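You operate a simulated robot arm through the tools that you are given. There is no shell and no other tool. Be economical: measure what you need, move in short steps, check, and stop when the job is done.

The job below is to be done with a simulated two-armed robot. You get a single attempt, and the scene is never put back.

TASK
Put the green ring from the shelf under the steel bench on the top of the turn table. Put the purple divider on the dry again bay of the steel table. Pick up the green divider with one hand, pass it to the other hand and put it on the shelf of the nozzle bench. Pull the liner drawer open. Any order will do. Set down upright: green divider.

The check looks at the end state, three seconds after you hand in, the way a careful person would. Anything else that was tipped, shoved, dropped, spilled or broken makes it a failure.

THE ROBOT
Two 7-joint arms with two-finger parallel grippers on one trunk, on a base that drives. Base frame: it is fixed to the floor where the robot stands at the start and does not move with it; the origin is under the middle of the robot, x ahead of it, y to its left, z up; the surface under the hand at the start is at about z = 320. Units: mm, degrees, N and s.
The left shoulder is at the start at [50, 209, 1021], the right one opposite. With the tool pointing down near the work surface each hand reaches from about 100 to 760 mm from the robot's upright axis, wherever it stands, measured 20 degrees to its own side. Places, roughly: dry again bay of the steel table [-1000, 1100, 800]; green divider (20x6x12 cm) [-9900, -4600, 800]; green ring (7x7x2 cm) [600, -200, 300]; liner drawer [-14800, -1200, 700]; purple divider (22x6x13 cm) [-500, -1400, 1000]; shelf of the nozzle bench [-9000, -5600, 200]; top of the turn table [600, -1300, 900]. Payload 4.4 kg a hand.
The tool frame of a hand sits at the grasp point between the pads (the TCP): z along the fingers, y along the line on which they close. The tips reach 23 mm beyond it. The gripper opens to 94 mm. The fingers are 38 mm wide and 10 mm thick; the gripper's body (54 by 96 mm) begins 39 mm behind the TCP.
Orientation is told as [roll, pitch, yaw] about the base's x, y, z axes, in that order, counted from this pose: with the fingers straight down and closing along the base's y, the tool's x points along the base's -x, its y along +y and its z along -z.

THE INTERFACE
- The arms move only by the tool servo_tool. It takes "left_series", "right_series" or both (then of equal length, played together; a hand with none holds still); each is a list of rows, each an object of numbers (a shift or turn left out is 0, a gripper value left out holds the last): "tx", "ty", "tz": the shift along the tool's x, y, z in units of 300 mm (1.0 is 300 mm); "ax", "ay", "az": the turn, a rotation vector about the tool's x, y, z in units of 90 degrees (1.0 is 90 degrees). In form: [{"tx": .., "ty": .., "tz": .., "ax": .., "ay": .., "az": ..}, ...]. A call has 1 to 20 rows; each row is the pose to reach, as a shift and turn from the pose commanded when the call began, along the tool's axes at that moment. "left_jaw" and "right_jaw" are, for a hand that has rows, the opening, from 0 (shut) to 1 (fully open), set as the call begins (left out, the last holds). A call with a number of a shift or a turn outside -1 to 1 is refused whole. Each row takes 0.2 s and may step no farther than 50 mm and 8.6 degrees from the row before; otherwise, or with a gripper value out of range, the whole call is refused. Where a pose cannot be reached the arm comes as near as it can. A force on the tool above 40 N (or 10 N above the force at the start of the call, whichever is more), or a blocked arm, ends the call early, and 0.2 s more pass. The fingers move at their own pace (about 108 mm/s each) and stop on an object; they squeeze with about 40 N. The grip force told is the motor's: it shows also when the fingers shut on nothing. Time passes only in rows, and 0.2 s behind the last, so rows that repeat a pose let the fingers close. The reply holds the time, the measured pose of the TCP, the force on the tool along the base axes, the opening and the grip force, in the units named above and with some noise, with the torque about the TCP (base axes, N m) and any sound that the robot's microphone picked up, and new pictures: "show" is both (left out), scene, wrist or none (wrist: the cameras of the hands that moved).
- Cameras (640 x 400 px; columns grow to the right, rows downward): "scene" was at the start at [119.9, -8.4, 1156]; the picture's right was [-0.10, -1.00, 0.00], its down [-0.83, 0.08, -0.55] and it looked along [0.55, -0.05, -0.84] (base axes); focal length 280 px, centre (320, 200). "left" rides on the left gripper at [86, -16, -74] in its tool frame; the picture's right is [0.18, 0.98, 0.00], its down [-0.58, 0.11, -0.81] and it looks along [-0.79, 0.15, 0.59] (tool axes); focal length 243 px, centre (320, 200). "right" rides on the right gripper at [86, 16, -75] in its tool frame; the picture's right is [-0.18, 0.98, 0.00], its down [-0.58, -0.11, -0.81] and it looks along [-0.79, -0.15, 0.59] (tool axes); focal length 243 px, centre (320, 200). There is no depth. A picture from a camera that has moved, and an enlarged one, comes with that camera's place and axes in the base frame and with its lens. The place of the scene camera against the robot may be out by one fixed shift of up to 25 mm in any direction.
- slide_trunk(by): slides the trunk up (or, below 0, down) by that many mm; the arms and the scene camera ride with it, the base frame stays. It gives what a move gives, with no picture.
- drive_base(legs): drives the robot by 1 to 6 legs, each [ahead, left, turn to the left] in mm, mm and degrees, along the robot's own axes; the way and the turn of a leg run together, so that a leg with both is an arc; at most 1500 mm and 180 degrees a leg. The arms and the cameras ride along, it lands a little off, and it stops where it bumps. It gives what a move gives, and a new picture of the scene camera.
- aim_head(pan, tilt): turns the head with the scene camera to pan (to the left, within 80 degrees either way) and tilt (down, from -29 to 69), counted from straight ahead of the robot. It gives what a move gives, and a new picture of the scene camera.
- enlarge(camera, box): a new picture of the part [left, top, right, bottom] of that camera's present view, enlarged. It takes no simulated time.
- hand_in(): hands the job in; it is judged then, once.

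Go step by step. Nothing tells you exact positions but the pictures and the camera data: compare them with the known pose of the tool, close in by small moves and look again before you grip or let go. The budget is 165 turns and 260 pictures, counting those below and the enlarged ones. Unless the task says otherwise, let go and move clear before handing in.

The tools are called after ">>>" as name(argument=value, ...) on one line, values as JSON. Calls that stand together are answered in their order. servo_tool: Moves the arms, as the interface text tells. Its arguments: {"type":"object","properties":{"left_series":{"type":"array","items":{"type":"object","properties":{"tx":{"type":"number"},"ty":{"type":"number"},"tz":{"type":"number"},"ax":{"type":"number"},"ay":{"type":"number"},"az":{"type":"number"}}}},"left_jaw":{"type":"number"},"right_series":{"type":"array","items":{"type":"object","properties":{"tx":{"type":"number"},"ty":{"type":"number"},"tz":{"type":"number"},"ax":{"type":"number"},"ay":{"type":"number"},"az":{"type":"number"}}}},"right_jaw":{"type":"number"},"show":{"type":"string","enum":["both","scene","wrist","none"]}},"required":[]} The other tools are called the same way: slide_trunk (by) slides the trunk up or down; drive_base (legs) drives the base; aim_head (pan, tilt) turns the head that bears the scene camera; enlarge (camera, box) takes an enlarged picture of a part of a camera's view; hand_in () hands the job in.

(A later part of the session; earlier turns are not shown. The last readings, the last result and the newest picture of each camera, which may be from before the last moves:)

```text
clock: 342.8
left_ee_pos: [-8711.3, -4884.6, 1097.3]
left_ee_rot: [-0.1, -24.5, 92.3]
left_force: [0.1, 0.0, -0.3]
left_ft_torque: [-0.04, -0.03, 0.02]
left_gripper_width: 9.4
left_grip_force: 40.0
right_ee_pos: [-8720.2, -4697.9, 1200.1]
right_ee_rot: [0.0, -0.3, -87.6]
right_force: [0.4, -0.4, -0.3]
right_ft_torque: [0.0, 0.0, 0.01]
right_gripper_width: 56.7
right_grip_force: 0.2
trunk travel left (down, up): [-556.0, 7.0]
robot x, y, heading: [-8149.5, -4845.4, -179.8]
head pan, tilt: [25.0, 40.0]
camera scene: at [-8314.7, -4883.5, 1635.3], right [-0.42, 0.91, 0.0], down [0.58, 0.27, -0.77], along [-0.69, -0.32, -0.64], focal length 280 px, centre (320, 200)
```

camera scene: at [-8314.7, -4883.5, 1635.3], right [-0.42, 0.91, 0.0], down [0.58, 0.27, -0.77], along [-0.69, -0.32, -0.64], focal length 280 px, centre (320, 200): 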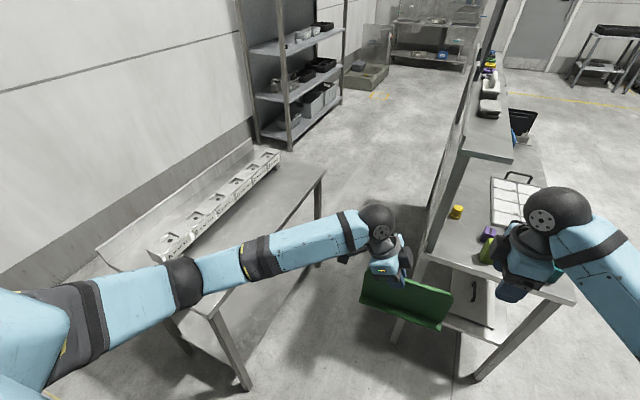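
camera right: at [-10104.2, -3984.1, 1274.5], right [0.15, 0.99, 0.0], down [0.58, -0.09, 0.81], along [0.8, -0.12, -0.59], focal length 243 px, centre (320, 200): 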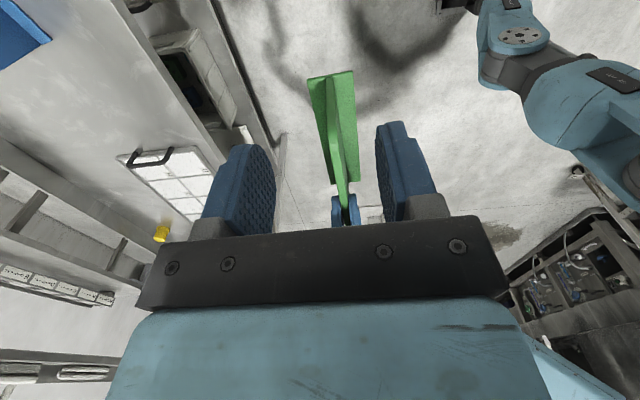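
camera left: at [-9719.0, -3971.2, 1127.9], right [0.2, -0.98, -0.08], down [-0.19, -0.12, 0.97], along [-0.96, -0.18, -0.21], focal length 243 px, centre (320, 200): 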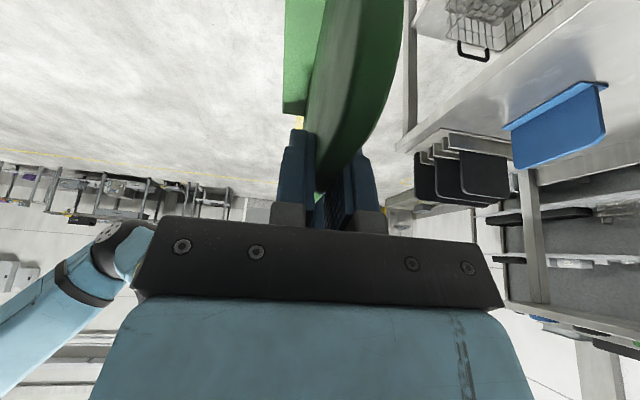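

The end of the nozzle bench is open. I'll back off a little, slide beside its middle, lower the trunk there, and then look under the bench.

>>> drive_base(legs=[[-290, 0, 0], [0, 770, 0]])

>>> servo_tool(right_series=[{"tx": 0.15}, {"tx": 0.3}, {"tx": 0.45}, {"tx": 0.6}, {"tx": 0.75}, {"tx": 0.75, "ty": 0.1}, {"tx": 0.75, "ty": 0.2}], show="none")

>>> slide_trunk(by=-480)

>>> aim_head(pan=0, tilt=35)

```text
clock: 351.6
left_ee_pos: [-8405.1, -5671.8, 1097.7]
left_ee_rot: [0.0, -24.5, 94.1]
left_force: [-0.2, 1.2, 0.0]
left_ft_torque: [-0.06, 0.03, 0.03]
left_gripper_width: 9.5
left_grip_force: 40.1
right_ee_pos: [-8421.2, -5485.2, 1201.8]
right_ee_rot: [0.0, -0.3, -85.8]
right_force: [0.0, 0.1, -0.4]
right_ft_torque: [-0.01, 0.03, -0.01]
right_gripper_width: 56.3
right_grip_force: 0.0
trunk travel left (down, up): [-556.0, 7.0]
robot x, y, heading: [-7853.3, -5616.0, -178.0]
head pan, tilt: [25.0, 40.0]
camera scene: at [-8009.9, -5658.5, 1635.3], right [-0.45, 0.89, 0.0], down [0.57, 0.29, -0.77], along [-0.68, -0.35, -0.64], focal length 280 px, centre (320, 200)
```

scene: 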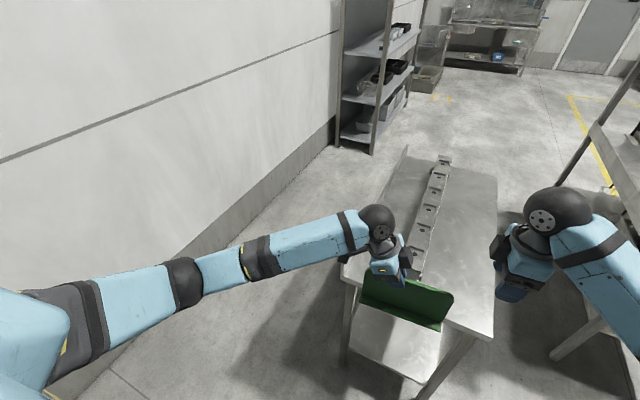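

```text
clock: 353.2
left_ee_pos: [-8405.6, -5671.4, 1097.3]
left_ee_rot: [0.0, -24.5, 94.1]
left_force: [0.0, -0.4, 1.4]
left_ft_torque: [-0.06, 0.04, -0.01]
left_gripper_width: 9.7
left_grip_force: 40.1
right_ee_pos: [-8374.6, -5256.5, 1200.4]
right_ee_rot: [-0.1, -0.3, -85.9]
right_force: [-0.8, 0.3, -0.2]
right_ft_torque: [0.02, 0.02, 0.05]
right_gripper_width: 56.5
right_grip_force: 0.1
trunk travel left (down, up): [-556.0, 7.0]
robot x, y, heading: [-7851.0, -5614.8, -178.2]
head pan, tilt: [25.0, 40.0]
```

```text
refused: -480 is not a number from -400 to 400
```

```text
clock: 354.1
left_ee_pos: [-8406.7, -5670.9, 1097.0]
left_ee_rot: [-0.1, -24.4, 94.2]
left_force: [-1.0, -0.4, 0.5]
left_ft_torque: [-0.04, 0.02, 0.03]
left_gripper_width: 9.5
left_grip_force: 39.5
right_ee_pos: [-8375.0, -5257.5, 1199.1]
right_ee_rot: [-0.1, -0.3, -85.8]
right_force: [0.3, -0.2, 0.5]
right_ft_torque: [0.0, -0.01, -0.01]
right_gripper_width: 56.4
right_grip_force: 0.0
trunk travel left (down, up): [-556.0, 7.0]
robot x, y, heading: [-7848.9, -5620.0, -178.2]
head pan, tilt: [0.0, 35.0]
camera scene: at [-8022.1, -5623.3, 1642.8], right [-0.03, 1.0, 0.0], down [0.57, 0.02, -0.82], along [-0.82, -0.03, -0.57], focal length 280 px, centre (320, 200)
```

scene: 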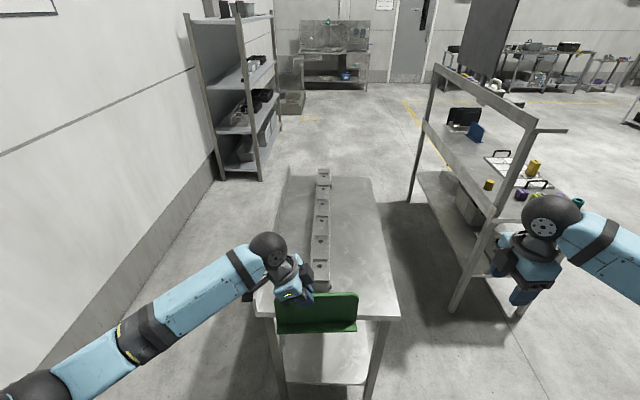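

The shelf under the bench is empty and my divider is centred on it. I'll lower the trunk and the left hand here, beside the bench.

>>> slide_trunk(by=-400)

>>> slide_trunk(by=-100)

>>> servo_tool(left_series=[{"tz": 0.14, "tx": 0.06}, {"tz": 0.28, "tx": 0.12}, {"tz": 0.42, "tx": 0.18}, {"tz": 0.56, "tx": 0.25}])

```text
clock: 357.9
left_ee_pos: [-8407.0, -5671.1, 696.4]
left_ee_rot: [-0.1, -24.4, 94.1]
left_force: [0.2, -0.1, 0.2]
left_ft_torque: [-0.06, 0.0, 0.01]
left_gripper_width: 9.5
left_grip_force: 39.9
right_ee_pos: [-8376.4, -5257.6, 799.6]
right_ee_rot: [0.0, -0.2, -85.8]
right_force: [-1.2, -0.2, -0.2]
right_ft_torque: [0.03, -0.02, -0.01]
right_gripper_width: 56.4
right_grip_force: 0.0
trunk travel left (down, up): [-156.0, 407.0]
robot x, y, heading: [-7846.5, -5619.2, -177.9]
head pan, tilt: [0.0, 35.0]
```

```text
clock: 359.3
left_ee_pos: [-8405.5, -5671.9, 597.2]
left_ee_rot: [0.0, -24.5, 94.1]
left_force: [0.2, -0.4, -0.2]
left_ft_torque: [-0.03, 0.0, 0.0]
left_gripper_width: 9.5
left_grip_force: 40.1
right_ee_pos: [-8376.2, -5256.9, 699.3]
right_ee_rot: [0.0, -0.2, -85.8]
right_force: [1.2, -0.2, -0.2]
right_ft_torque: [0.0, 0.0, 0.03]
right_gripper_width: 56.5
right_grip_force: 0.1
trunk travel left (down, up): [-56.0, 507.0]
robot x, y, heading: [-7849.1, -5616.4, -178.4]
head pan, tilt: [0.0, 35.0]
```

```text
clock: 360.3
left_ee_pos: [-8405.6, -5668.9, 412.4]
left_ee_rot: [0.0, -24.5, 94.1]
left_force: [0.3, 0.6, 0.2]
left_ft_torque: [-0.05, 0.01, 0.02]
left_gripper_width: 9.5
left_grip_force: 39.7
right_ee_pos: [-8375.8, -5257.0, 700.2]
right_ee_rot: [0.0, -0.3, -85.9]
right_force: [-0.1, 0.0, -0.3]
right_ft_torque: [0.0, 0.02, 0.0]
right_gripper_width: 56.4
right_grip_force: 0.0
trunk travel left (down, up): [-56.0, 507.0]
robot x, y, heading: [-7850.4, -5614.7, -178.0]
head pan, tilt: [0.0, 35.0]
camera scene: at [-8022.1, -5623.1, 1142.8], right [-0.03, 1.0, 0.0], down [0.57, 0.02, -0.82], along [-0.82, -0.03, -0.57], focal length 280 px, centre (320, 200)
camera left: at [-8381.3, -5777.5, 443.7], right [-0.97, -0.24, -0.08], down [-0.12, 0.19, 0.97], along [-0.22, 0.95, -0.21], focal length 243 px, centre (320, 200)
```

scene: 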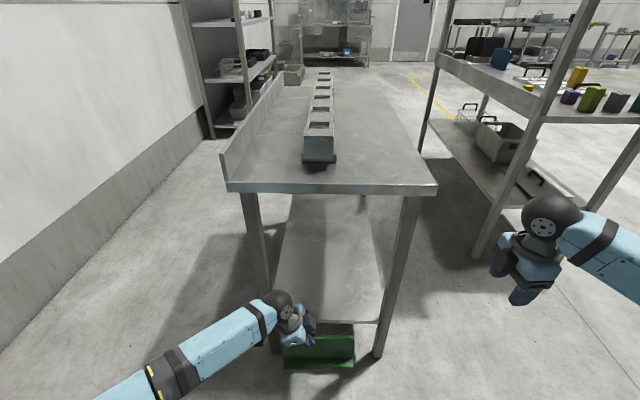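
left: 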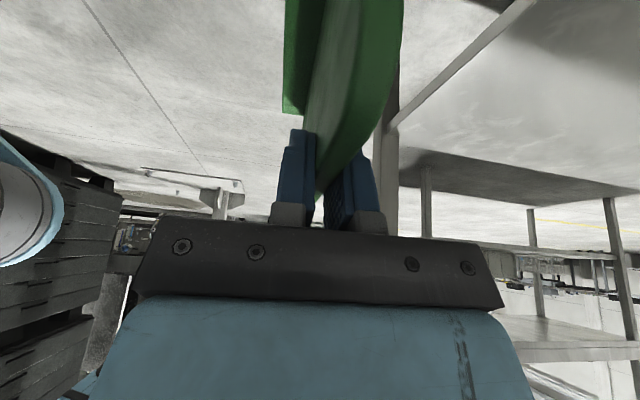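

I can see the shelf (z about 230) and the legs. The left forearm would come close to the left leg, so I'll enter at about 20° to keep clear of both legs: first turn and line up.

>>> drive_base(legs=[[0, 0, 18], [-41, -254, 0]])

```text
clock: 364.1
left_ee_pos: [-8408.7, -5584.5, 413.0]
left_ee_rot: [0.0, -24.4, 111.7]
left_force: [-0.2, -0.9, -0.4]
left_ft_torque: [-0.02, -0.02, -0.03]
left_gripper_width: 9.3
left_grip_force: 40.0
right_ee_pos: [-8505.6, -5181.7, 699.1]
right_ee_rot: [0.0, -0.3, -68.2]
right_force: [0.4, 0.4, 0.4]
right_ft_torque: [0.01, 0.02, 0.01]
right_gripper_width: 56.6
right_grip_force: 0.0
trunk travel left (down, up): [-56.0, 507.0]
robot x, y, heading: [-7894.0, -5367.0, -160.2]
head pan, tilt: [0.0, 35.0]
camera scene: at [-8058.7, -5418.6, 1142.8], right [-0.33, 0.94, 0.0], down [0.54, 0.19, -0.82], along [-0.77, -0.27, -0.57], focal length 280 px, centre (320, 200)
```

scene: 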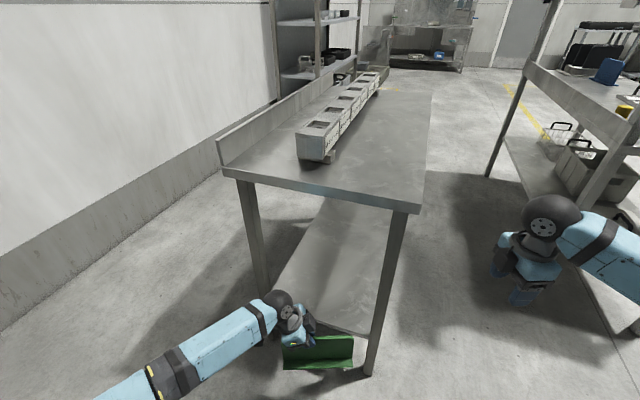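

The leg opening is narrower than I took it for, so I'll turn the left hand 90° so that the divider points inward and enters lengthwise.

>>> servo_tool(left_series=[{"ax": -0.0375, "az": -0.082}, {"ax": -0.075, "az": -0.164}, {"ax": -0.1125, "az": -0.246}, {"ax": -0.15, "az": -0.328}, {"ax": -0.1875, "az": -0.41}, {"ax": -0.225, "az": -0.492}, {"ax": -0.2625, "az": -0.574}, {"ax": -0.3, "az": -0.656}, {"ax": -0.3375, "az": -0.738}, {"ax": -0.375, "az": -0.82}, {"ax": -0.41, "az": -0.9}])

```text
clock: 366.5
left_ee_pos: [-8414.6, -5710.8, 414.9]
left_ee_rot: [9.9, -28.0, -162.5]
left_force: [-0.1, -0.3, -0.2]
left_ft_torque: [0.03, -0.07, -0.02]
left_gripper_width: 9.3
left_grip_force: 40.2
right_ee_pos: [-8506.9, -5182.3, 694.8]
right_ee_rot: [0.1, -0.3, -68.2]
right_force: [-0.6, 0.1, -0.4]
right_ft_torque: [0.06, -0.03, -0.02]
right_gripper_width: 56.3
right_grip_force: 0.1
trunk travel left (down, up): [-56.0, 507.0]
robot x, y, heading: [-7898.7, -5366.1, -159.9]
head pan, tilt: [0.0, 35.0]
stopped in row 11 (left hand): the arm was blocked; the commanded pose is now the measured one
camera scene: at [-8058.8, -5418.0, 1138.5], right [-0.33, 0.94, 0.0], down [0.54, 0.19, -0.82], along [-0.77, -0.27, -0.57], focal length 280 px, centre (320, 200)
camera left: at [-8317.9, -5650.5, 435.6], right [0.52, -0.85, 0.06], down [-0.13, -0.01, 0.99], along [-0.84, -0.52, -0.12], focal length 243 px, centre (320, 200)
```

scene: 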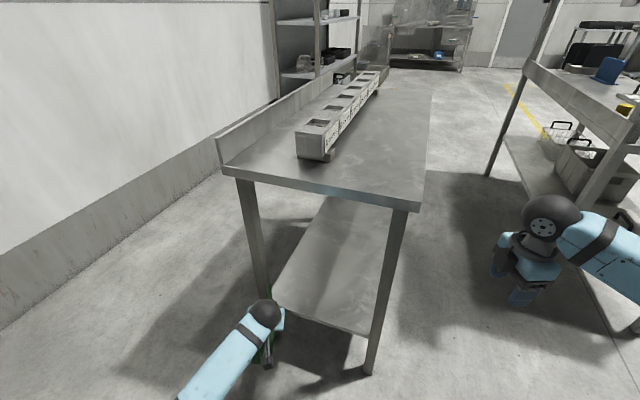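
left: 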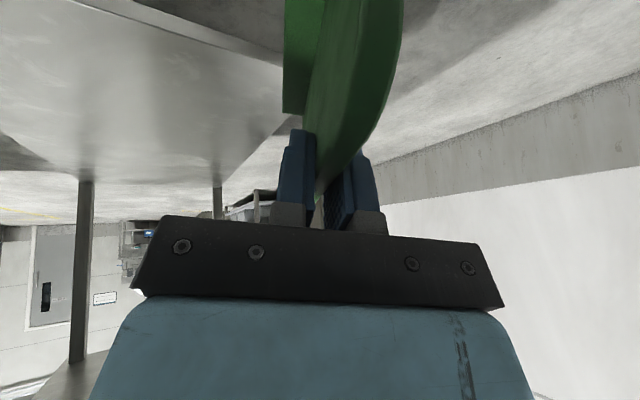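

The arm drifted left and is near the left leg, so I'll back off a little at once and then re-level.

>>> drive_base(legs=[[-150, 0, 0]])

```text
clock: 367.8
left_ee_pos: [-8272.8, -5661.3, 416.9]
left_ee_rot: [9.6, -27.8, -162.2]
left_force: [0.0, 1.0, -1.9]
left_ft_torque: [0.01, -0.02, 0.01]
left_gripper_width: 9.5
left_grip_force: 40.1
right_ee_pos: [-8365.8, -5135.8, 699.8]
right_ee_rot: [0.2, -0.1, -68.0]
right_force: [-0.2, 0.2, -0.2]
right_ft_torque: [-0.03, 0.02, -0.02]
right_gripper_width: 56.5
right_grip_force: 0.0
trunk travel left (down, up): [-56.0, 507.0]
robot x, y, heading: [-7757.5, -5314.0, -160.1]
head pan, tilt: [0.0, 35.0]
camera scene: at [-7919.1, -5372.3, 1142.7], right [-0.34, 0.94, 0.0], down [0.54, 0.2, -0.82], along [-0.77, -0.27, -0.58], focal length 280 px, centre (320, 200)
```

scene: 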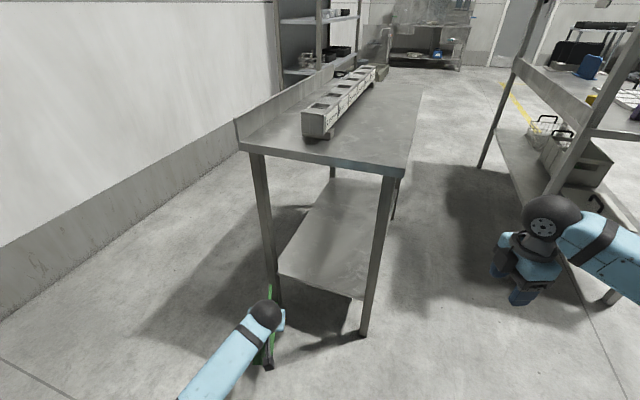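

>>> servo_tool(left_series=[{"ax": 0.027, "ay": 0.01, "ty": -0.08}, {"ax": 0.054, "ay": 0.02, "ty": -0.16}, {"ax": 0.08, "ay": 0.03, "ty": -0.24}, {"ax": 0.105, "ay": 0.037, "ty": -0.32}, {"ax": 0.105, "ay": 0.037, "ty": -0.4}])

```text
clock: 368.9
left_ee_pos: [-8278.4, -5681.9, 374.4]
left_ee_rot: [9.9, -24.2, -163.2]
left_force: [0.2, -0.3, 0.2]
left_ft_torque: [0.03, -0.05, -0.02]
left_gripper_width: 9.4
left_grip_force: 40.1
right_ee_pos: [-8366.2, -5134.0, 696.5]
right_ee_rot: [0.1, -0.3, -68.1]
right_force: [-0.1, 0.5, -1.7]
right_ft_torque: [-0.03, -0.04, 0.03]
right_gripper_width: 56.4
right_grip_force: 0.1
trunk travel left (down, up): [-56.0, 507.0]
robot x, y, heading: [-7756.4, -5314.5, -160.5]
head pan, tilt: [0.0, 35.0]
stopped in row 5 (left hand): the arm was blocked; the commanded pose is now the measured one
camera scene: at [-7919.5, -5368.5, 1141.2], right [-0.34, 0.94, 0.0], down [0.54, 0.19, -0.82], along [-0.77, -0.28, -0.57], focal length 280 px, centre (320, 200)
camera left: at [-8182.5, -5623.5, 402.6], right [0.51, -0.86, 0.08], down [-0.2, -0.03, 0.98], along [-0.84, -0.51, -0.18], focal length 243 px, centre (320, 200)
```

scene: 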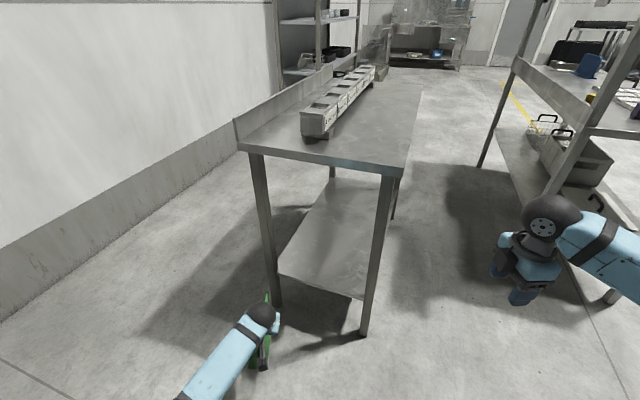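
left: 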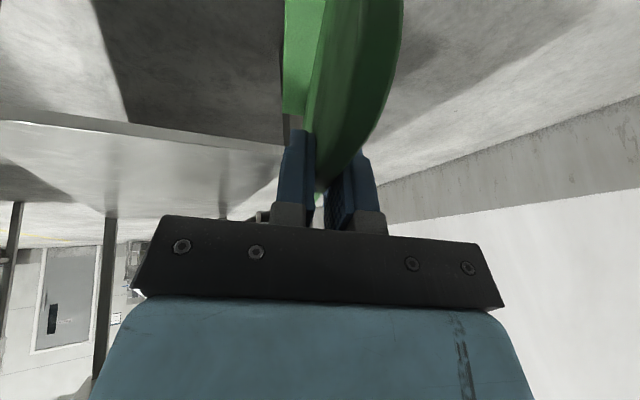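

The lengthwise grip forces a bad elbow posture, so I'll reverse it and approach the nozzle bench from its wide front instead.

>>> servo_tool(left_series=[{"ax": 0.07, "az": 0.06, "ty": 0.05}, {"ax": 0.13, "az": 0.13, "ty": 0.1}, {"ax": 0.17, "az": 0.21, "ty": 0.1}, {"ax": 0.21, "az": 0.29, "ty": 0.1}, {"ax": 0.25, "az": 0.37, "ty": 0.1}, {"ax": 0.29, "az": 0.45, "ty": 0.1}, {"ax": 0.33, "az": 0.53, "ty": 0.1}, {"ax": 0.37, "az": 0.61, "ty": 0.1}, {"ax": 0.41, "az": 0.69, "ty": 0.1}, {"ax": 0.44, "az": 0.77, "ty": 0.1}, {"ax": 0.47, "az": 0.85, "ty": 0.1}], right_series=[{"ty": 0.08}, {"ty": 0.16}, {"ty": 0.24}, {"ty": 0.32}, {"ty": 0.4}, {"ty": 0.48}, {"ty": 0.5}, {"ty": 0.5}, {"ty": 0.5}, {"ty": 0.5}, {"ty": 0.5}])

```text
clock: 371.3
left_ee_pos: [-8268.7, -5706.0, 381.8]
left_ee_rot: [-4.2, -20.0, 115.3]
left_force: [0.5, 0.0, 1.2]
left_ft_torque: [-0.03, -0.02, -0.01]
left_gripper_width: 9.3
left_grip_force: 40.4
right_ee_pos: [-8227.0, -5078.0, 697.8]
right_ee_rot: [0.0, -0.3, -67.9]
right_force: [-0.3, -1.1, -0.7]
right_ft_torque: [0.0, 0.01, 0.03]
right_gripper_width: 56.6
right_grip_force: 0.0
trunk travel left (down, up): [-56.0, 507.0]
robot x, y, heading: [-7749.6, -5313.8, -160.3]
head pan, tilt: [0.0, 35.0]
camera scene: at [-7918.5, -5369.1, 1142.8], right [-0.34, 0.94, 0.0], down [0.54, 0.19, -0.82], along [-0.77, -0.28, -0.57], focal length 280 px, centre (320, 200)
camera right: at [-8244.7, -4991.7, 771.9], right [0.98, 0.2, 0.0], down [0.11, -0.58, 0.81], along [0.16, -0.79, -0.59], focal length 243 px, centre (320, 200)
camera left: at [-8212.7, -5798.4, 421.9], right [-0.82, -0.55, -0.13], down [-0.27, 0.18, 0.95], along [-0.5, 0.81, -0.29], focal length 243 px, centre (320, 200)
```

scene: 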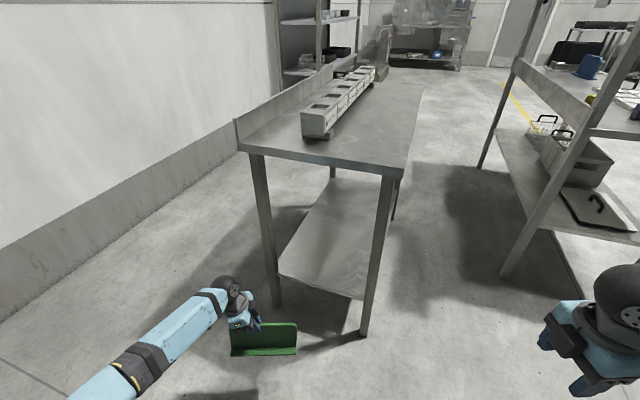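
right: 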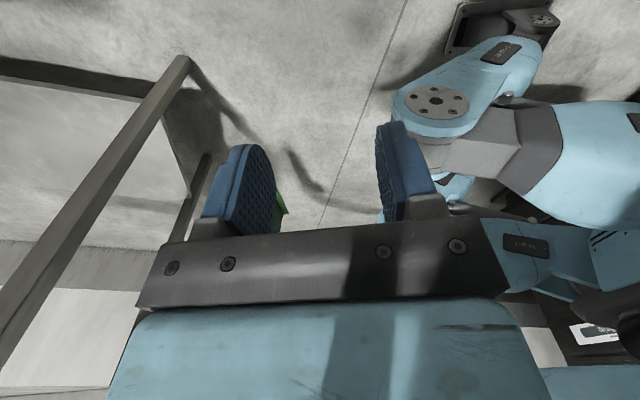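
left: 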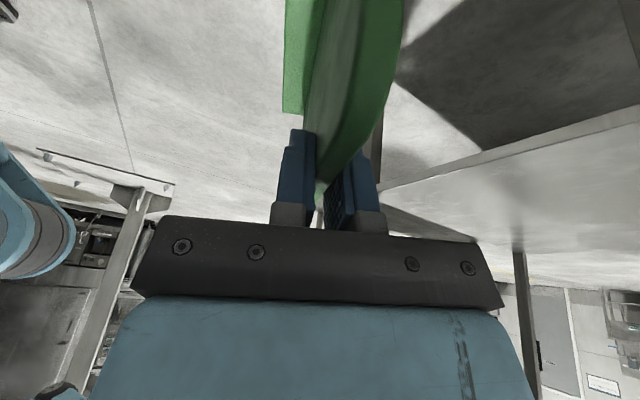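

The left arm is back in good shape. I'll restore the divider's level and bring the hand back in front of the body.

>>> servo_tool(left_series=[{"ax": -0.012, "ay": -0.025, "az": 0.025, "tx": -0.1, "tz": 0.04, "ty": -0.05}, {"ax": -0.024, "ay": -0.05, "az": 0.05, "tx": -0.2, "tz": 0.08, "ty": -0.1}, {"ax": -0.024, "ay": -0.05, "az": 0.05, "tx": -0.32, "tz": 0.13, "ty": -0.16}, {"ax": -0.024, "ay": -0.05, "az": 0.05, "tx": -0.44, "tz": 0.18, "ty": -0.22}, {"ax": -0.024, "ay": -0.05, "az": 0.05, "tx": -0.44, "tz": 0.18, "ty": -0.22}], show="scene")

```text
clock: 372.5
left_ee_pos: [-8266.3, -5547.7, 379.3]
left_ee_rot: [-0.3, -24.7, 110.7]
left_force: [0.5, -0.7, -0.3]
left_ft_torque: [-0.02, 0.0, 0.02]
left_gripper_width: 9.5
left_grip_force: 40.1
right_ee_pos: [-8226.9, -5078.1, 697.4]
right_ee_rot: [0.0, -0.3, -68.0]
right_force: [-0.8, -0.1, -0.2]
right_ft_torque: [-0.02, 0.0, 0.0]
right_gripper_width: 56.3
right_grip_force: 0.1
trunk travel left (down, up): [-56.0, 507.0]
robot x, y, heading: [-7757.5, -5315.2, -160.4]
head pan, tilt: [0.0, 35.0]
camera scene: at [-7918.5, -5369.2, 1142.8], right [-0.34, 0.94, 0.0], down [0.54, 0.19, -0.82], along [-0.77, -0.28, -0.57], focal length 280 px, centre (320, 200)
```

scene: 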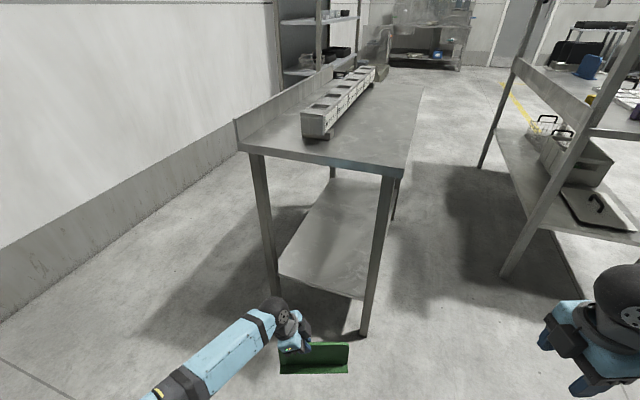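

Now I'll tuck the right hand inward and lower so its elbow clears the front bench, and raise the divider slightly for entry.

>>> servo_tool(right_series=[{"tx": -0.1, "tz": 0.1}, {"tx": -0.2, "tz": 0.2}, {"tx": -0.3, "tz": 0.3}, {"tx": -0.4, "tz": 0.4}, {"tx": -0.5, "tz": 0.5}, {"tx": -0.6, "tz": 0.6, "ty": -0.03}], left_series=[{"tx": -0.01, "tz": -0.02}, {"tx": -0.02, "tz": -0.04}, {"tx": -0.03, "tz": -0.07}, {"tx": -0.04, "tz": -0.09}, {"tx": -0.05, "tz": -0.11}, {"tx": -0.055, "tz": -0.12}], show="scene")

```text
clock: 373.9
left_ee_pos: [-8263.8, -5548.3, 420.4]
left_ee_rot: [-0.3, -24.7, 110.6]
left_force: [0.3, 0.0, -0.2]
left_ft_torque: [-0.05, -0.03, -0.01]
left_gripper_width: 9.5
left_grip_force: 40.2
right_ee_pos: [-8166.0, -5247.1, 520.9]
right_ee_rot: [0.1, -0.2, -68.0]
right_force: [-0.1, -0.2, -0.5]
right_ft_torque: [0.0, -0.02, 0.01]
right_gripper_width: 56.5
right_grip_force: 0.0
trunk travel left (down, up): [-56.0, 507.0]
robot x, y, heading: [-7758.9, -5311.4, -160.1]
head pan, tilt: [0.0, 35.0]
camera scene: at [-7918.5, -5369.2, 1142.9], right [-0.34, 0.94, 0.0], down [0.54, 0.19, -0.82], along [-0.77, -0.28, -0.57], focal length 280 px, centre (320, 200)
```

scene: 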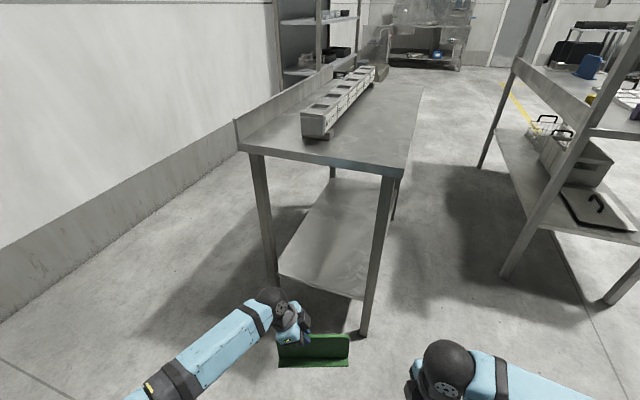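

Now I'll drive round to the front of the nozzle bench in stages.

>>> drive_base(legs=[[0, 0, 55], [-373, 0, 0], [0, -923, 0]])

```text
clock: 385.3
left_ee_pos: [-8563.8, -5289.3, 421.3]
left_ee_rot: [-0.1, -24.9, 164.5]
left_force: [0.5, -0.1, 0.6]
left_ft_torque: [-0.01, -0.05, -0.01]
left_gripper_width: 9.6
left_grip_force: 39.9
right_ee_pos: [-8740.3, -5032.8, 521.6]
right_ee_rot: [0.2, -0.7, -13.8]
right_force: [-0.2, -0.8, -0.1]
right_ft_torque: [0.0, 0.01, 0.04]
right_gripper_width: 56.4
right_grip_force: 0.1
trunk travel left (down, up): [-56.0, 507.0]
robot x, y, heading: [-8451.3, -4739.1, -106.2]
head pan, tilt: [0.0, 35.0]
stopped in leg 3: the robot was blocked; the commanded pose is now the measured one
camera scene: at [-8511.3, -4890.0, 1142.9], right [-0.96, 0.28, 0.0], down [0.16, 0.55, -0.82], along [-0.23, -0.79, -0.57], focal length 280 px, centre (320, 200)
```

scene: 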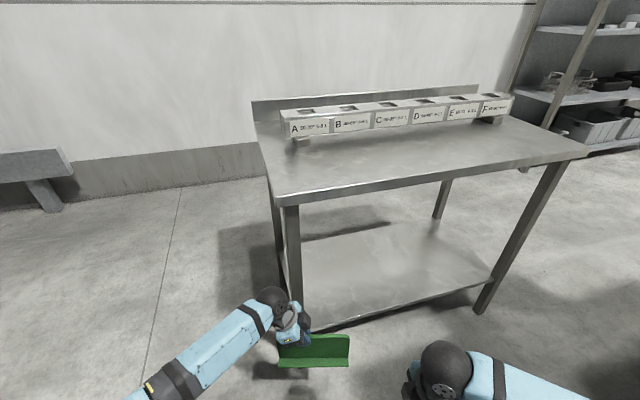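

>>> aim_head(pan=-55, tilt=45)

```text
clock: 386.5
left_ee_pos: [-8562.6, -5289.8, 421.6]
left_ee_rot: [-0.1, -24.9, 164.7]
left_force: [0.6, 0.3, -0.2]
left_ft_torque: [0.04, -0.05, 0.0]
left_gripper_width: 9.6
left_grip_force: 40.1
right_ee_pos: [-8741.0, -5032.0, 521.9]
right_ee_rot: [0.2, -0.6, -13.7]
right_force: [0.7, 0.2, -0.4]
right_ft_torque: [0.03, -0.02, 0.01]
right_gripper_width: 56.3
right_grip_force: 0.0
trunk travel left (down, up): [-56.0, 507.0]
robot x, y, heading: [-8450.2, -4735.6, -106.2]
head pan, tilt: [-55.0, 45.0]
camera scene: at [-8563.8, -4831.5, 1128.2], right [-0.32, 0.95, 0.0], down [0.67, 0.23, -0.71], along [-0.67, -0.23, -0.71], focal length 280 px, centre (320, 200)
```

scene: 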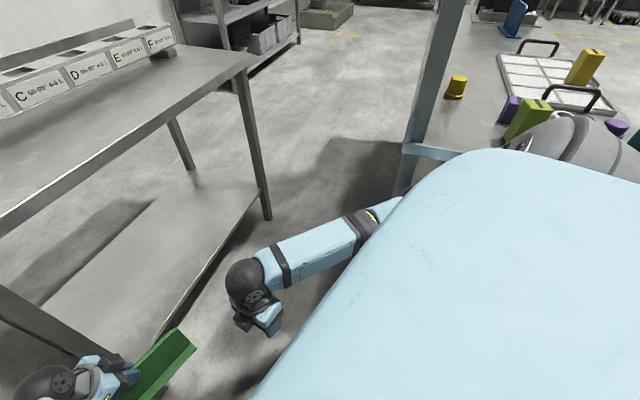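

From the front the forearm would foul the leg, and the front bench is too close. The east end works if I face about -140°, because then the forearm runs straight out of the opening. I'll drive back there.

>>> drive_base(legs=[[-195, 672, 0], [0, 0, -34], [458, 203, 0]])

>>> servo_tool(left_series=[{"ty": 0.07}, {"ty": 0.14}, {"ty": 0.14}, {"ty": 0.14}], right_series=[{"tx": 0.1, "ty": 0.05}, {"tx": 0.2, "ty": 0.1}, {"tx": 0.3, "ty": 0.15}, {"tx": 0.33, "ty": 0.17}], show="none")

>>> aim_head(pan=-15, tilt=40)

```text
clock: 397.0
left_ee_pos: [-8397.9, -5568.5, 420.2]
left_ee_rot: [-0.2, -24.7, 129.7]
left_force: [0.0, 0.2, -0.2]
left_ft_torque: [-0.02, -0.04, 0.0]
left_gripper_width: 9.6
left_grip_force: 39.9
right_ee_pos: [-8397.7, -5256.1, 520.5]
right_ee_rot: [0.2, -0.9, -48.7]
right_force: [-0.2, 0.2, 0.6]
right_ft_torque: [0.01, 0.0, 0.0]
right_gripper_width: 56.3
right_grip_force: 0.0
trunk travel left (down, up): [-56.0, 507.0]
robot x, y, heading: [-7992.8, -5178.4, -140.9]
head pan, tilt: [-55.0, 45.0]
camera scene: at [-8140.2, -5202.3, 1128.0], right [0.28, 0.96, 0.0], down [0.68, -0.2, -0.71], along [-0.68, 0.2, -0.71], focal length 280 px, centre (320, 200)
```

scene: 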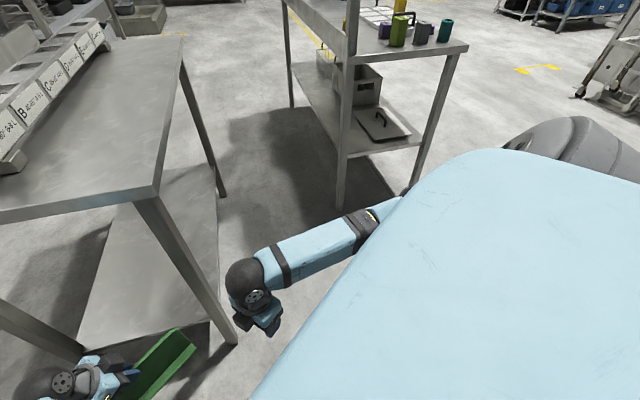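

```text
clock: 398.0
left_ee_pos: [-8429.8, -5595.1, 419.7]
left_ee_rot: [-0.2, -24.7, 129.8]
left_force: [0.3, 0.6, 0.7]
left_ft_torque: [-0.03, -0.03, 0.01]
left_gripper_width: 9.5
left_grip_force: 40.1
right_ee_pos: [-8424.5, -5148.3, 519.0]
right_ee_rot: [0.1, -0.8, -48.5]
right_force: [-0.6, -0.9, -0.8]
right_ft_torque: [0.0, 0.02, 0.0]
right_gripper_width: 56.6
right_grip_force: 0.0
trunk travel left (down, up): [-56.0, 507.0]
robot x, y, heading: [-7994.7, -5183.9, -141.2]
head pan, tilt: [-55.0, 45.0]
```

```text
clock: 399.0
left_ee_pos: [-8429.6, -5594.3, 421.0]
left_ee_rot: [-0.2, -24.8, 129.7]
left_force: [-0.4, 0.2, 0.6]
left_ft_torque: [0.02, -0.04, -0.01]
left_gripper_width: 9.8
left_grip_force: 40.6
right_ee_pos: [-8423.6, -5148.8, 519.2]
right_ee_rot: [0.2, -0.8, -48.6]
right_force: [-0.6, 0.1, 0.4]
right_ft_torque: [0.02, -0.01, -0.01]
right_gripper_width: 56.4
right_grip_force: 0.2
trunk travel left (down, up): [-56.0, 507.0]
robot x, y, heading: [-7991.4, -5176.2, -141.1]
head pan, tilt: [-15.0, 40.0]
camera scene: at [-8139.8, -5259.2, 1135.2], right [-0.4, 0.91, 0.0], down [0.59, 0.26, -0.77], along [-0.7, -0.31, -0.64], focal length 280 px, centre (320, 200)
```

scene: 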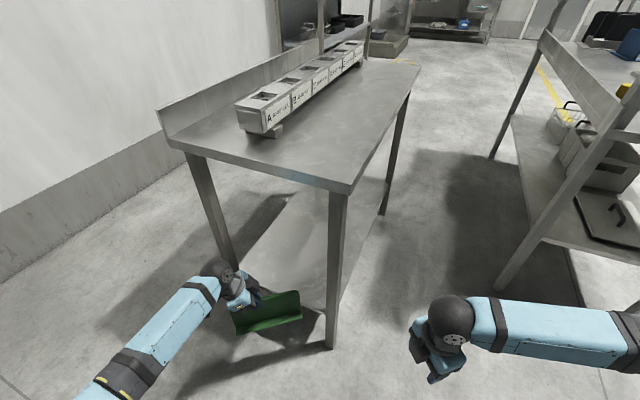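

I have about 25 to 40 mm of clearance at the right leg. I'll first shift 20 mm toward the middle.

>>> drive_base(legs=[[13, 16, 0]])

```text
clock: 399.9
left_ee_pos: [-8430.5, -5615.2, 421.5]
left_ee_rot: [-0.2, -24.8, 129.7]
left_force: [0.0, -0.3, 0.4]
left_ft_torque: [-0.01, -0.05, 0.01]
left_gripper_width: 9.6
left_grip_force: 40.3
right_ee_pos: [-8423.4, -5169.5, 519.0]
right_ee_rot: [0.1, -0.8, -48.6]
right_force: [0.2, 0.3, 0.0]
right_ft_torque: [0.0, 0.02, 0.0]
right_gripper_width: 56.5
right_grip_force: 0.0
trunk travel left (down, up): [-56.0, 507.0]
robot x, y, heading: [-7991.8, -5200.2, -141.4]
head pan, tilt: [-15.0, 40.0]
camera scene: at [-8139.5, -5279.9, 1135.2], right [-0.4, 0.91, 0.0], down [0.59, 0.26, -0.77], along [-0.7, -0.31, -0.64], focal length 280 px, centre (320, 200)
```

scene: 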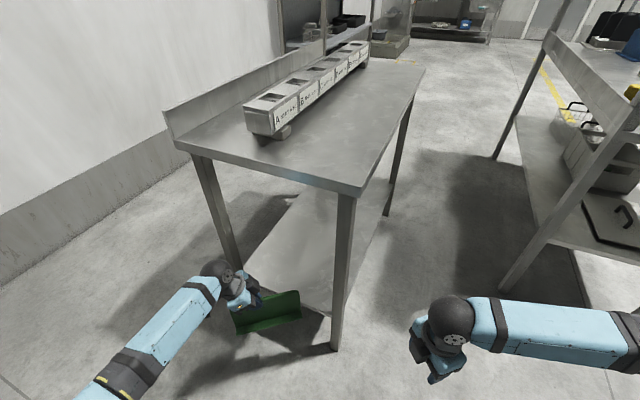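

Now I'll enter straight along -x.

>>> drive_base(legs=[[92, -73, 0], [92, -74, 0]])

>>> enlarge(camera="scene", box=[150, 150, 400, 380])

```text
clock: 402.1
left_ee_pos: [-8663.6, -5615.3, 421.5]
left_ee_rot: [-0.2, -24.8, 129.8]
left_force: [-0.5, 0.5, 0.4]
left_ft_torque: [-0.01, -0.06, -0.02]
left_gripper_width: 9.6
left_grip_force: 39.8
right_ee_pos: [-8657.2, -5169.2, 519.2]
right_ee_rot: [0.3, -0.8, -48.7]
right_force: [-0.4, -0.2, -0.5]
right_ft_torque: [-0.03, -0.02, 0.0]
right_gripper_width: 56.6
right_grip_force: 0.2
trunk travel left (down, up): [-56.0, 507.0]
robot x, y, heading: [-8228.2, -5205.1, -141.1]
head pan, tilt: [-15.0, 40.0]
camera scene: at [-8372.7, -5279.8, 1135.2], right [-0.4, 0.91, 0.0], down [0.59, 0.26, -0.77], along [-0.7, -0.31, -0.64], focal length 280 px, centre (320, 200)
```

scene: 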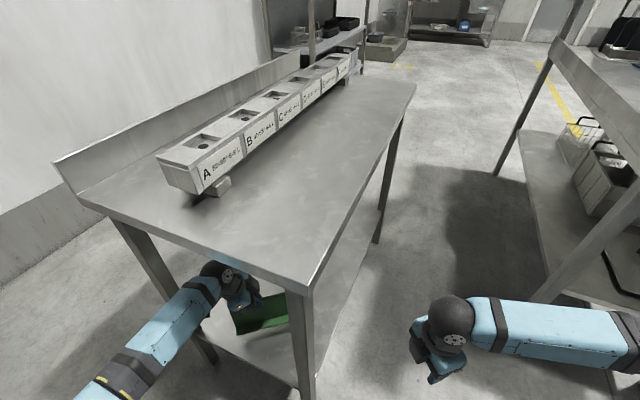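

```text
1.74 times, centred on (275, 265) of scene
camera zoom: at [-8372.7, -5279.8, 1135.2], right [-0.4, 0.91, 0.0], down [0.59, 0.26, -0.77], along [-0.7, -0.31, -0.64], focal length 486 px, centre (398, 87)
```

zoom: 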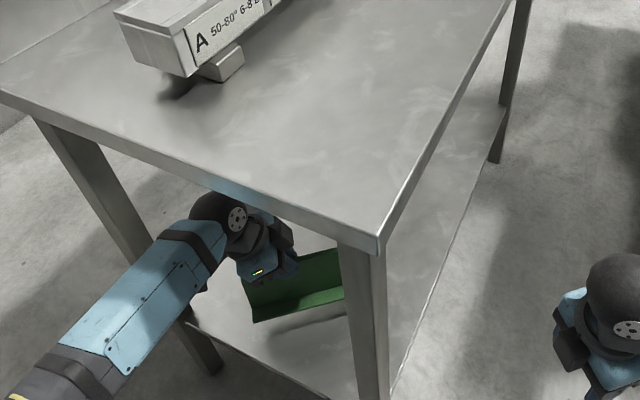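

The divider is under the bench between the legs, and I'll go 40 mm deeper so the near end is well on the shelf.

>>> drive_base(legs=[[31, -25, 0]])

>>> servo_tool(left_series=[{"tx": 0.014, "tz": 0.03}, {"tx": 0.028, "tz": 0.06}, {"tx": 0.042, "tz": 0.09}, {"tx": 0.055, "tz": 0.121}, {"tx": 0.064, "tz": 0.142}, {"tx": 0.071, "tz": 0.157}, {"tx": 0.078, "tz": 0.172}, {"tx": 0.085, "tz": 0.187}, {"tx": 0.092, "tz": 0.202}, {"tx": 0.099, "tz": 0.217}, {"tx": 0.106, "tz": 0.232}, {"tx": 0.113, "tz": 0.247}, {"tx": 0.12, "tz": 0.262}, {"tx": 0.127, "tz": 0.277}, {"tx": 0.134, "tz": 0.292}])

```text
clock: 403.0
left_ee_pos: [-8702.2, -5616.1, 421.7]
left_ee_rot: [-0.2, -24.8, 129.8]
left_force: [0.5, 0.0, 0.2]
left_ft_torque: [-0.03, -0.01, 0.01]
left_gripper_width: 9.6
left_grip_force: 39.8
right_ee_pos: [-8696.4, -5169.2, 519.9]
right_ee_rot: [0.2, -0.7, -48.6]
right_force: [0.4, 0.8, 0.1]
right_ft_torque: [-0.04, -0.02, -0.01]
right_gripper_width: 56.3
right_grip_force: 0.1
trunk travel left (down, up): [-56.0, 507.0]
robot x, y, heading: [-8261.3, -5201.9, -141.1]
head pan, tilt: [-15.0, 40.0]
camera scene: at [-8412.2, -5279.7, 1135.2], right [-0.4, 0.91, 0.0], down [0.59, 0.26, -0.77], along [-0.7, -0.31, -0.64], focal length 280 px, centre (320, 200)
```

scene: 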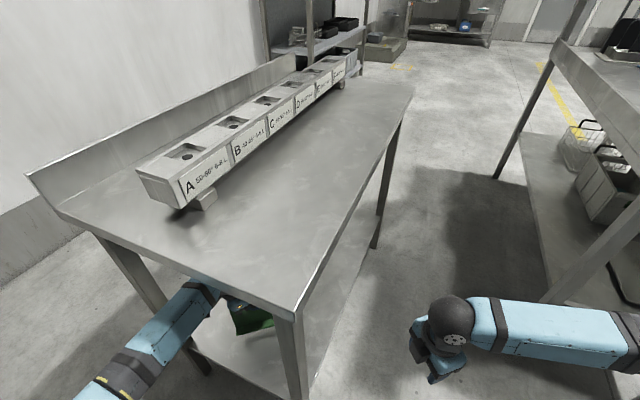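

```text
clock: 405.4
left_ee_pos: [-8706.9, -5615.5, 353.5]
left_ee_rot: [0.4, -25.1, 129.5]
left_force: [5.4, 1.3, 20.4]
left_ft_torque: [-0.61, -1.12, 0.13]
left_gripper_width: 9.6
left_grip_force: 39.8
right_ee_pos: [-8696.2, -5169.8, 520.3]
right_ee_rot: [0.1, -0.8, -48.5]
right_force: [0.1, 0.0, 0.0]
right_ft_torque: [-0.05, 0.01, 0.0]
right_gripper_width: 56.6
right_grip_force: 0.1
trunk travel left (down, up): [-56.0, 507.0]
robot x, y, heading: [-8264.9, -5198.6, -141.1]
head pan, tilt: [-15.0, 40.0]
stopped in row 11 (left hand): the force on the tool passed its limit at 52 N (the readings are from after the stop); the commanded pose is now the measured one
camera scene: at [-8410.5, -5278.2, 1135.7], right [-0.41, 0.91, 0.0], down [0.59, 0.26, -0.77], along [-0.7, -0.31, -0.64], focal length 280 px, centre (320, 200)
camera left: at [-8623.2, -5689.6, 382.8], right [-0.65, -0.76, -0.07], down [-0.2, 0.08, 0.98], along [-0.73, 0.65, -0.2], focal length 243 px, centre (320, 200)
```

scene: 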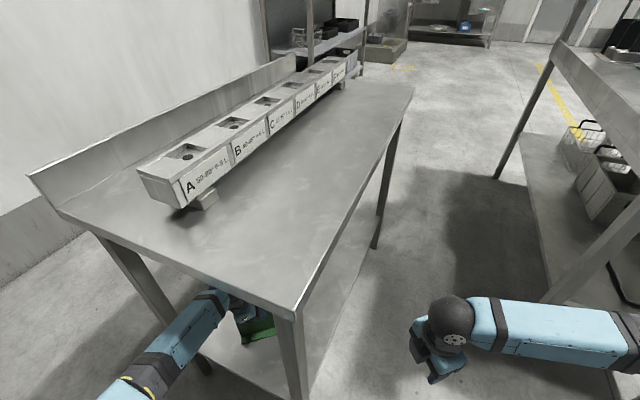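
left: 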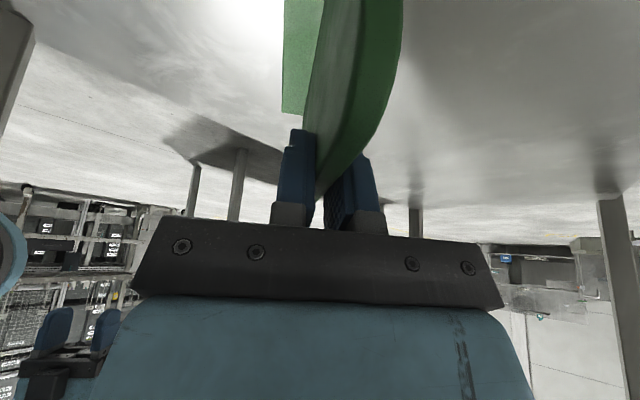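

It has touched down on the shelf. I'll relieve the pressure, open and withdraw along the tool axis.

>>> servo_tool(left_series=[{"tx": -0.002, "tz": -0.005}, {"tx": -0.002, "tz": -0.005}], show="none")

>>> servo_tool(left_series=[{}, {}, {}, {"tx": -0.015, "tz": -0.06}, {"tx": -0.04, "tz": -0.14}, {"tx": -0.07, "tz": -0.24}], left_jaw=0.5, show="wrist")

```text
clock: 406.0
left_ee_pos: [-8706.9, -5616.3, 352.5]
left_ee_rot: [0.3, -25.1, 129.5]
left_force: [-4.7, -1.6, 15.2]
left_ft_torque: [0.09, 0.05, 0.01]
left_gripper_width: 10.0
left_grip_force: 40.3
right_ee_pos: [-8697.0, -5168.2, 520.4]
right_ee_rot: [0.1, -0.7, -48.5]
right_force: [0.3, 1.2, -0.4]
right_ft_torque: [0.0, -0.02, 0.03]
right_gripper_width: 56.4
right_grip_force: 0.2
trunk travel left (down, up): [-56.0, 507.0]
robot x, y, heading: [-8264.6, -5202.3, -141.1]
head pan, tilt: [-15.0, 40.0]
```

```text
clock: 407.4
left_ee_pos: [-8698.1, -5624.8, 424.3]
left_ee_rot: [0.0, -25.0, 129.6]
left_force: [-0.2, 0.3, -0.5]
left_ft_torque: [-0.03, -0.02, 0.01]
left_gripper_width: 47.0
left_grip_force: 0.1
right_ee_pos: [-8695.8, -5169.5, 519.0]
right_ee_rot: [0.2, -0.8, -48.5]
right_force: [0.0, 0.9, -0.1]
right_ft_torque: [-0.01, 0.0, 0.01]
right_gripper_width: 56.5
right_grip_force: 0.1
trunk travel left (down, up): [-56.0, 507.0]
robot x, y, heading: [-8262.6, -5199.1, -141.0]
head pan, tilt: [-15.0, 40.0]
camera left: at [-8615.3, -5699.5, 455.5], right [-0.65, -0.76, -0.08], down [-0.2, 0.07, 0.98], along [-0.73, 0.65, -0.2], focal length 243 px, centre (320, 200)
```

left: 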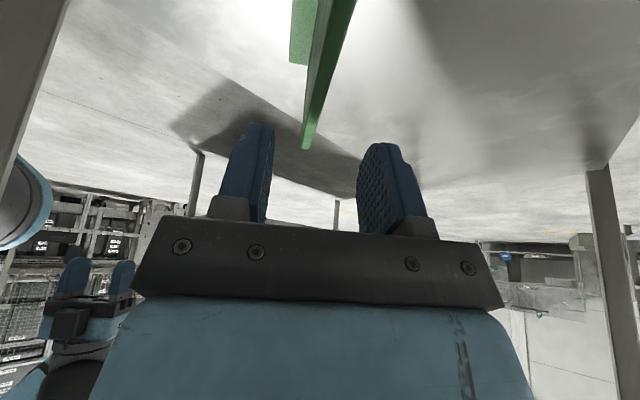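

The divider stands upright on the shelf. I'll withdraw along +x and check it.

>>> drive_base(legs=[[-233, 189, 0], [-200, 160, 0]])

>>> enlarge(camera="scene", box=[180, 150, 420, 380])

```text
clock: 411.4
left_ee_pos: [-8136.8, -5628.6, 425.3]
left_ee_rot: [0.1, -25.0, 129.6]
left_force: [-0.3, 0.1, 0.6]
left_ft_torque: [0.03, 0.0, 0.0]
left_gripper_width: 47.2
left_grip_force: 0.0
right_ee_pos: [-8135.7, -5172.7, 519.7]
right_ee_rot: [0.2, -0.9, -48.4]
right_force: [-0.8, -0.2, -0.1]
right_ft_torque: [0.02, 0.02, 0.03]
right_gripper_width: 56.5
right_grip_force: 0.1
trunk travel left (down, up): [-56.0, 507.0]
robot x, y, heading: [-7701.8, -5203.7, -141.1]
head pan, tilt: [-15.0, 40.0]
camera scene: at [-7850.3, -5283.2, 1135.3], right [-0.41, 0.91, 0.0], down [0.59, 0.26, -0.77], along [-0.7, -0.31, -0.64], focal length 280 px, centre (320, 200)
```

scene: 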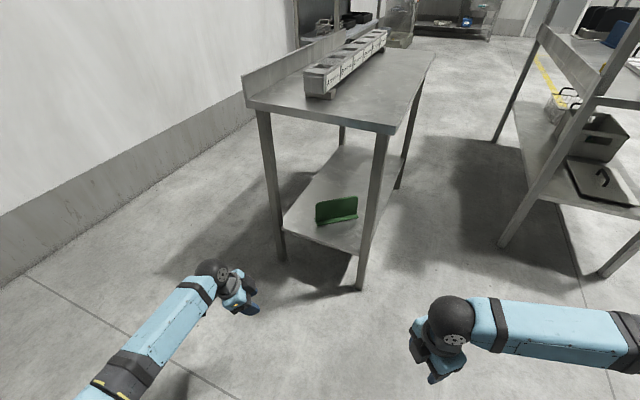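

```text
1.74 times, centred on (300, 265) of scene
camera zoom: at [-7850.3, -5283.2, 1135.3], right [-0.41, 0.91, 0.0], down [0.59, 0.26, -0.77], along [-0.7, -0.31, -0.64], focal length 486 px, centre (355, 87)
```

zoom: 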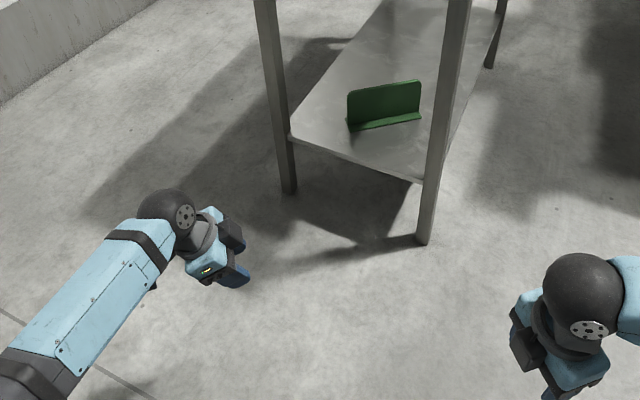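

The green divider stands upright and fully on the shelf. The last job is the liner drawer at about (-14800, -1200), so I'll drive round the benches heading west.

>>> drive_base(legs=[[0, 0, -39], [0, -750, 0], [1000, -600, 0], [1450, 0, 0], [1450, 0, 0]])

>>> slide_trunk(by=300)

>>> aim_head(pan=-40, tilt=15)

```text
clock: 421.8
left_ee_pos: [-8419.5, -4413.1, 426.5]
left_ee_rot: [0.2, -25.2, 89.5]
left_force: [-0.6, 0.0, -1.1]
left_ft_torque: [-0.02, 0.0, 0.0]
left_gripper_width: 46.9
left_grip_force: 0.0
right_ee_pos: [-8115.8, -4071.2, 516.3]
right_ee_rot: [1.1, -1.2, -88.4]
right_force: [0.0, 0.1, -0.1]
right_ft_torque: [0.02, 0.04, -0.03]
right_gripper_width: 56.4
right_grip_force: 0.0
trunk travel left (down, up): [-56.0, 507.0]
robot x, y, heading: [-7813.6, -4365.4, 179.1]
head pan, tilt: [-15.0, 40.0]
stopped in leg 3: the robot was blocked; the commanded pose is now the measured one
camera scene: at [-7979.8, -4345.9, 1135.5], right [0.28, 0.96, 0.0], down [0.62, -0.18, -0.77], along [-0.74, 0.22, -0.64], focal length 280 px, centre (320, 200)
```

scene: 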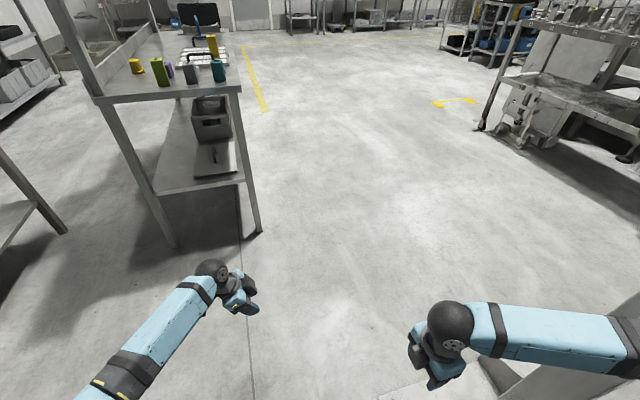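

```text
clock: 424.8
left_ee_pos: [-8418.4, -4412.0, 727.7]
left_ee_rot: [0.4, -25.0, 89.4]
left_force: [-0.4, -0.5, 0.3]
left_ft_torque: [-0.05, -0.01, -0.03]
left_gripper_width: 47.0
left_grip_force: 0.1
right_ee_pos: [-8114.4, -4070.0, 818.1]
right_ee_rot: [0.9, -1.6, -88.3]
right_force: [-0.2, 0.8, -0.6]
right_ft_torque: [-0.03, 0.01, 0.0]
right_gripper_width: 56.3
right_grip_force: 0.1
trunk travel left (down, up): [-356.0, 207.0]
robot x, y, heading: [-7816.5, -4369.6, 179.0]
head pan, tilt: [-15.0, 40.0]
```

```text
clock: 425.7
left_ee_pos: [-8420.1, -4412.9, 727.0]
left_ee_rot: [0.4, -24.9, 89.4]
left_force: [0.1, -0.9, -0.5]
left_ft_torque: [0.0, 0.0, -0.03]
left_gripper_width: 47.2
left_grip_force: 0.1
right_ee_pos: [-8114.9, -4069.9, 817.9]
right_ee_rot: [0.9, -1.4, -88.2]
right_force: [0.1, 0.2, -0.4]
right_ft_torque: [0.04, 0.03, 0.04]
right_gripper_width: 56.3
right_grip_force: 0.1
trunk travel left (down, up): [-356.0, 207.0]
robot x, y, heading: [-7812.8, -4366.0, 178.7]
head pan, tilt: [-40.0, 15.0]
camera scene: at [-7965.2, -4305.0, 1475.5], right [0.66, 0.75, 0.0], down [0.19, -0.17, -0.97], along [-0.73, 0.63, -0.26], focal length 280 px, centre (320, 200)
```

scene: 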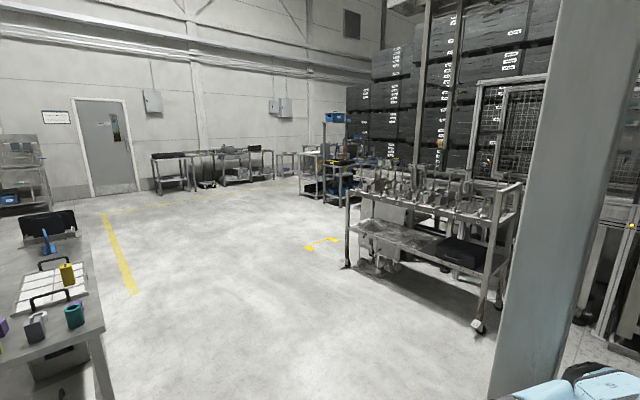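

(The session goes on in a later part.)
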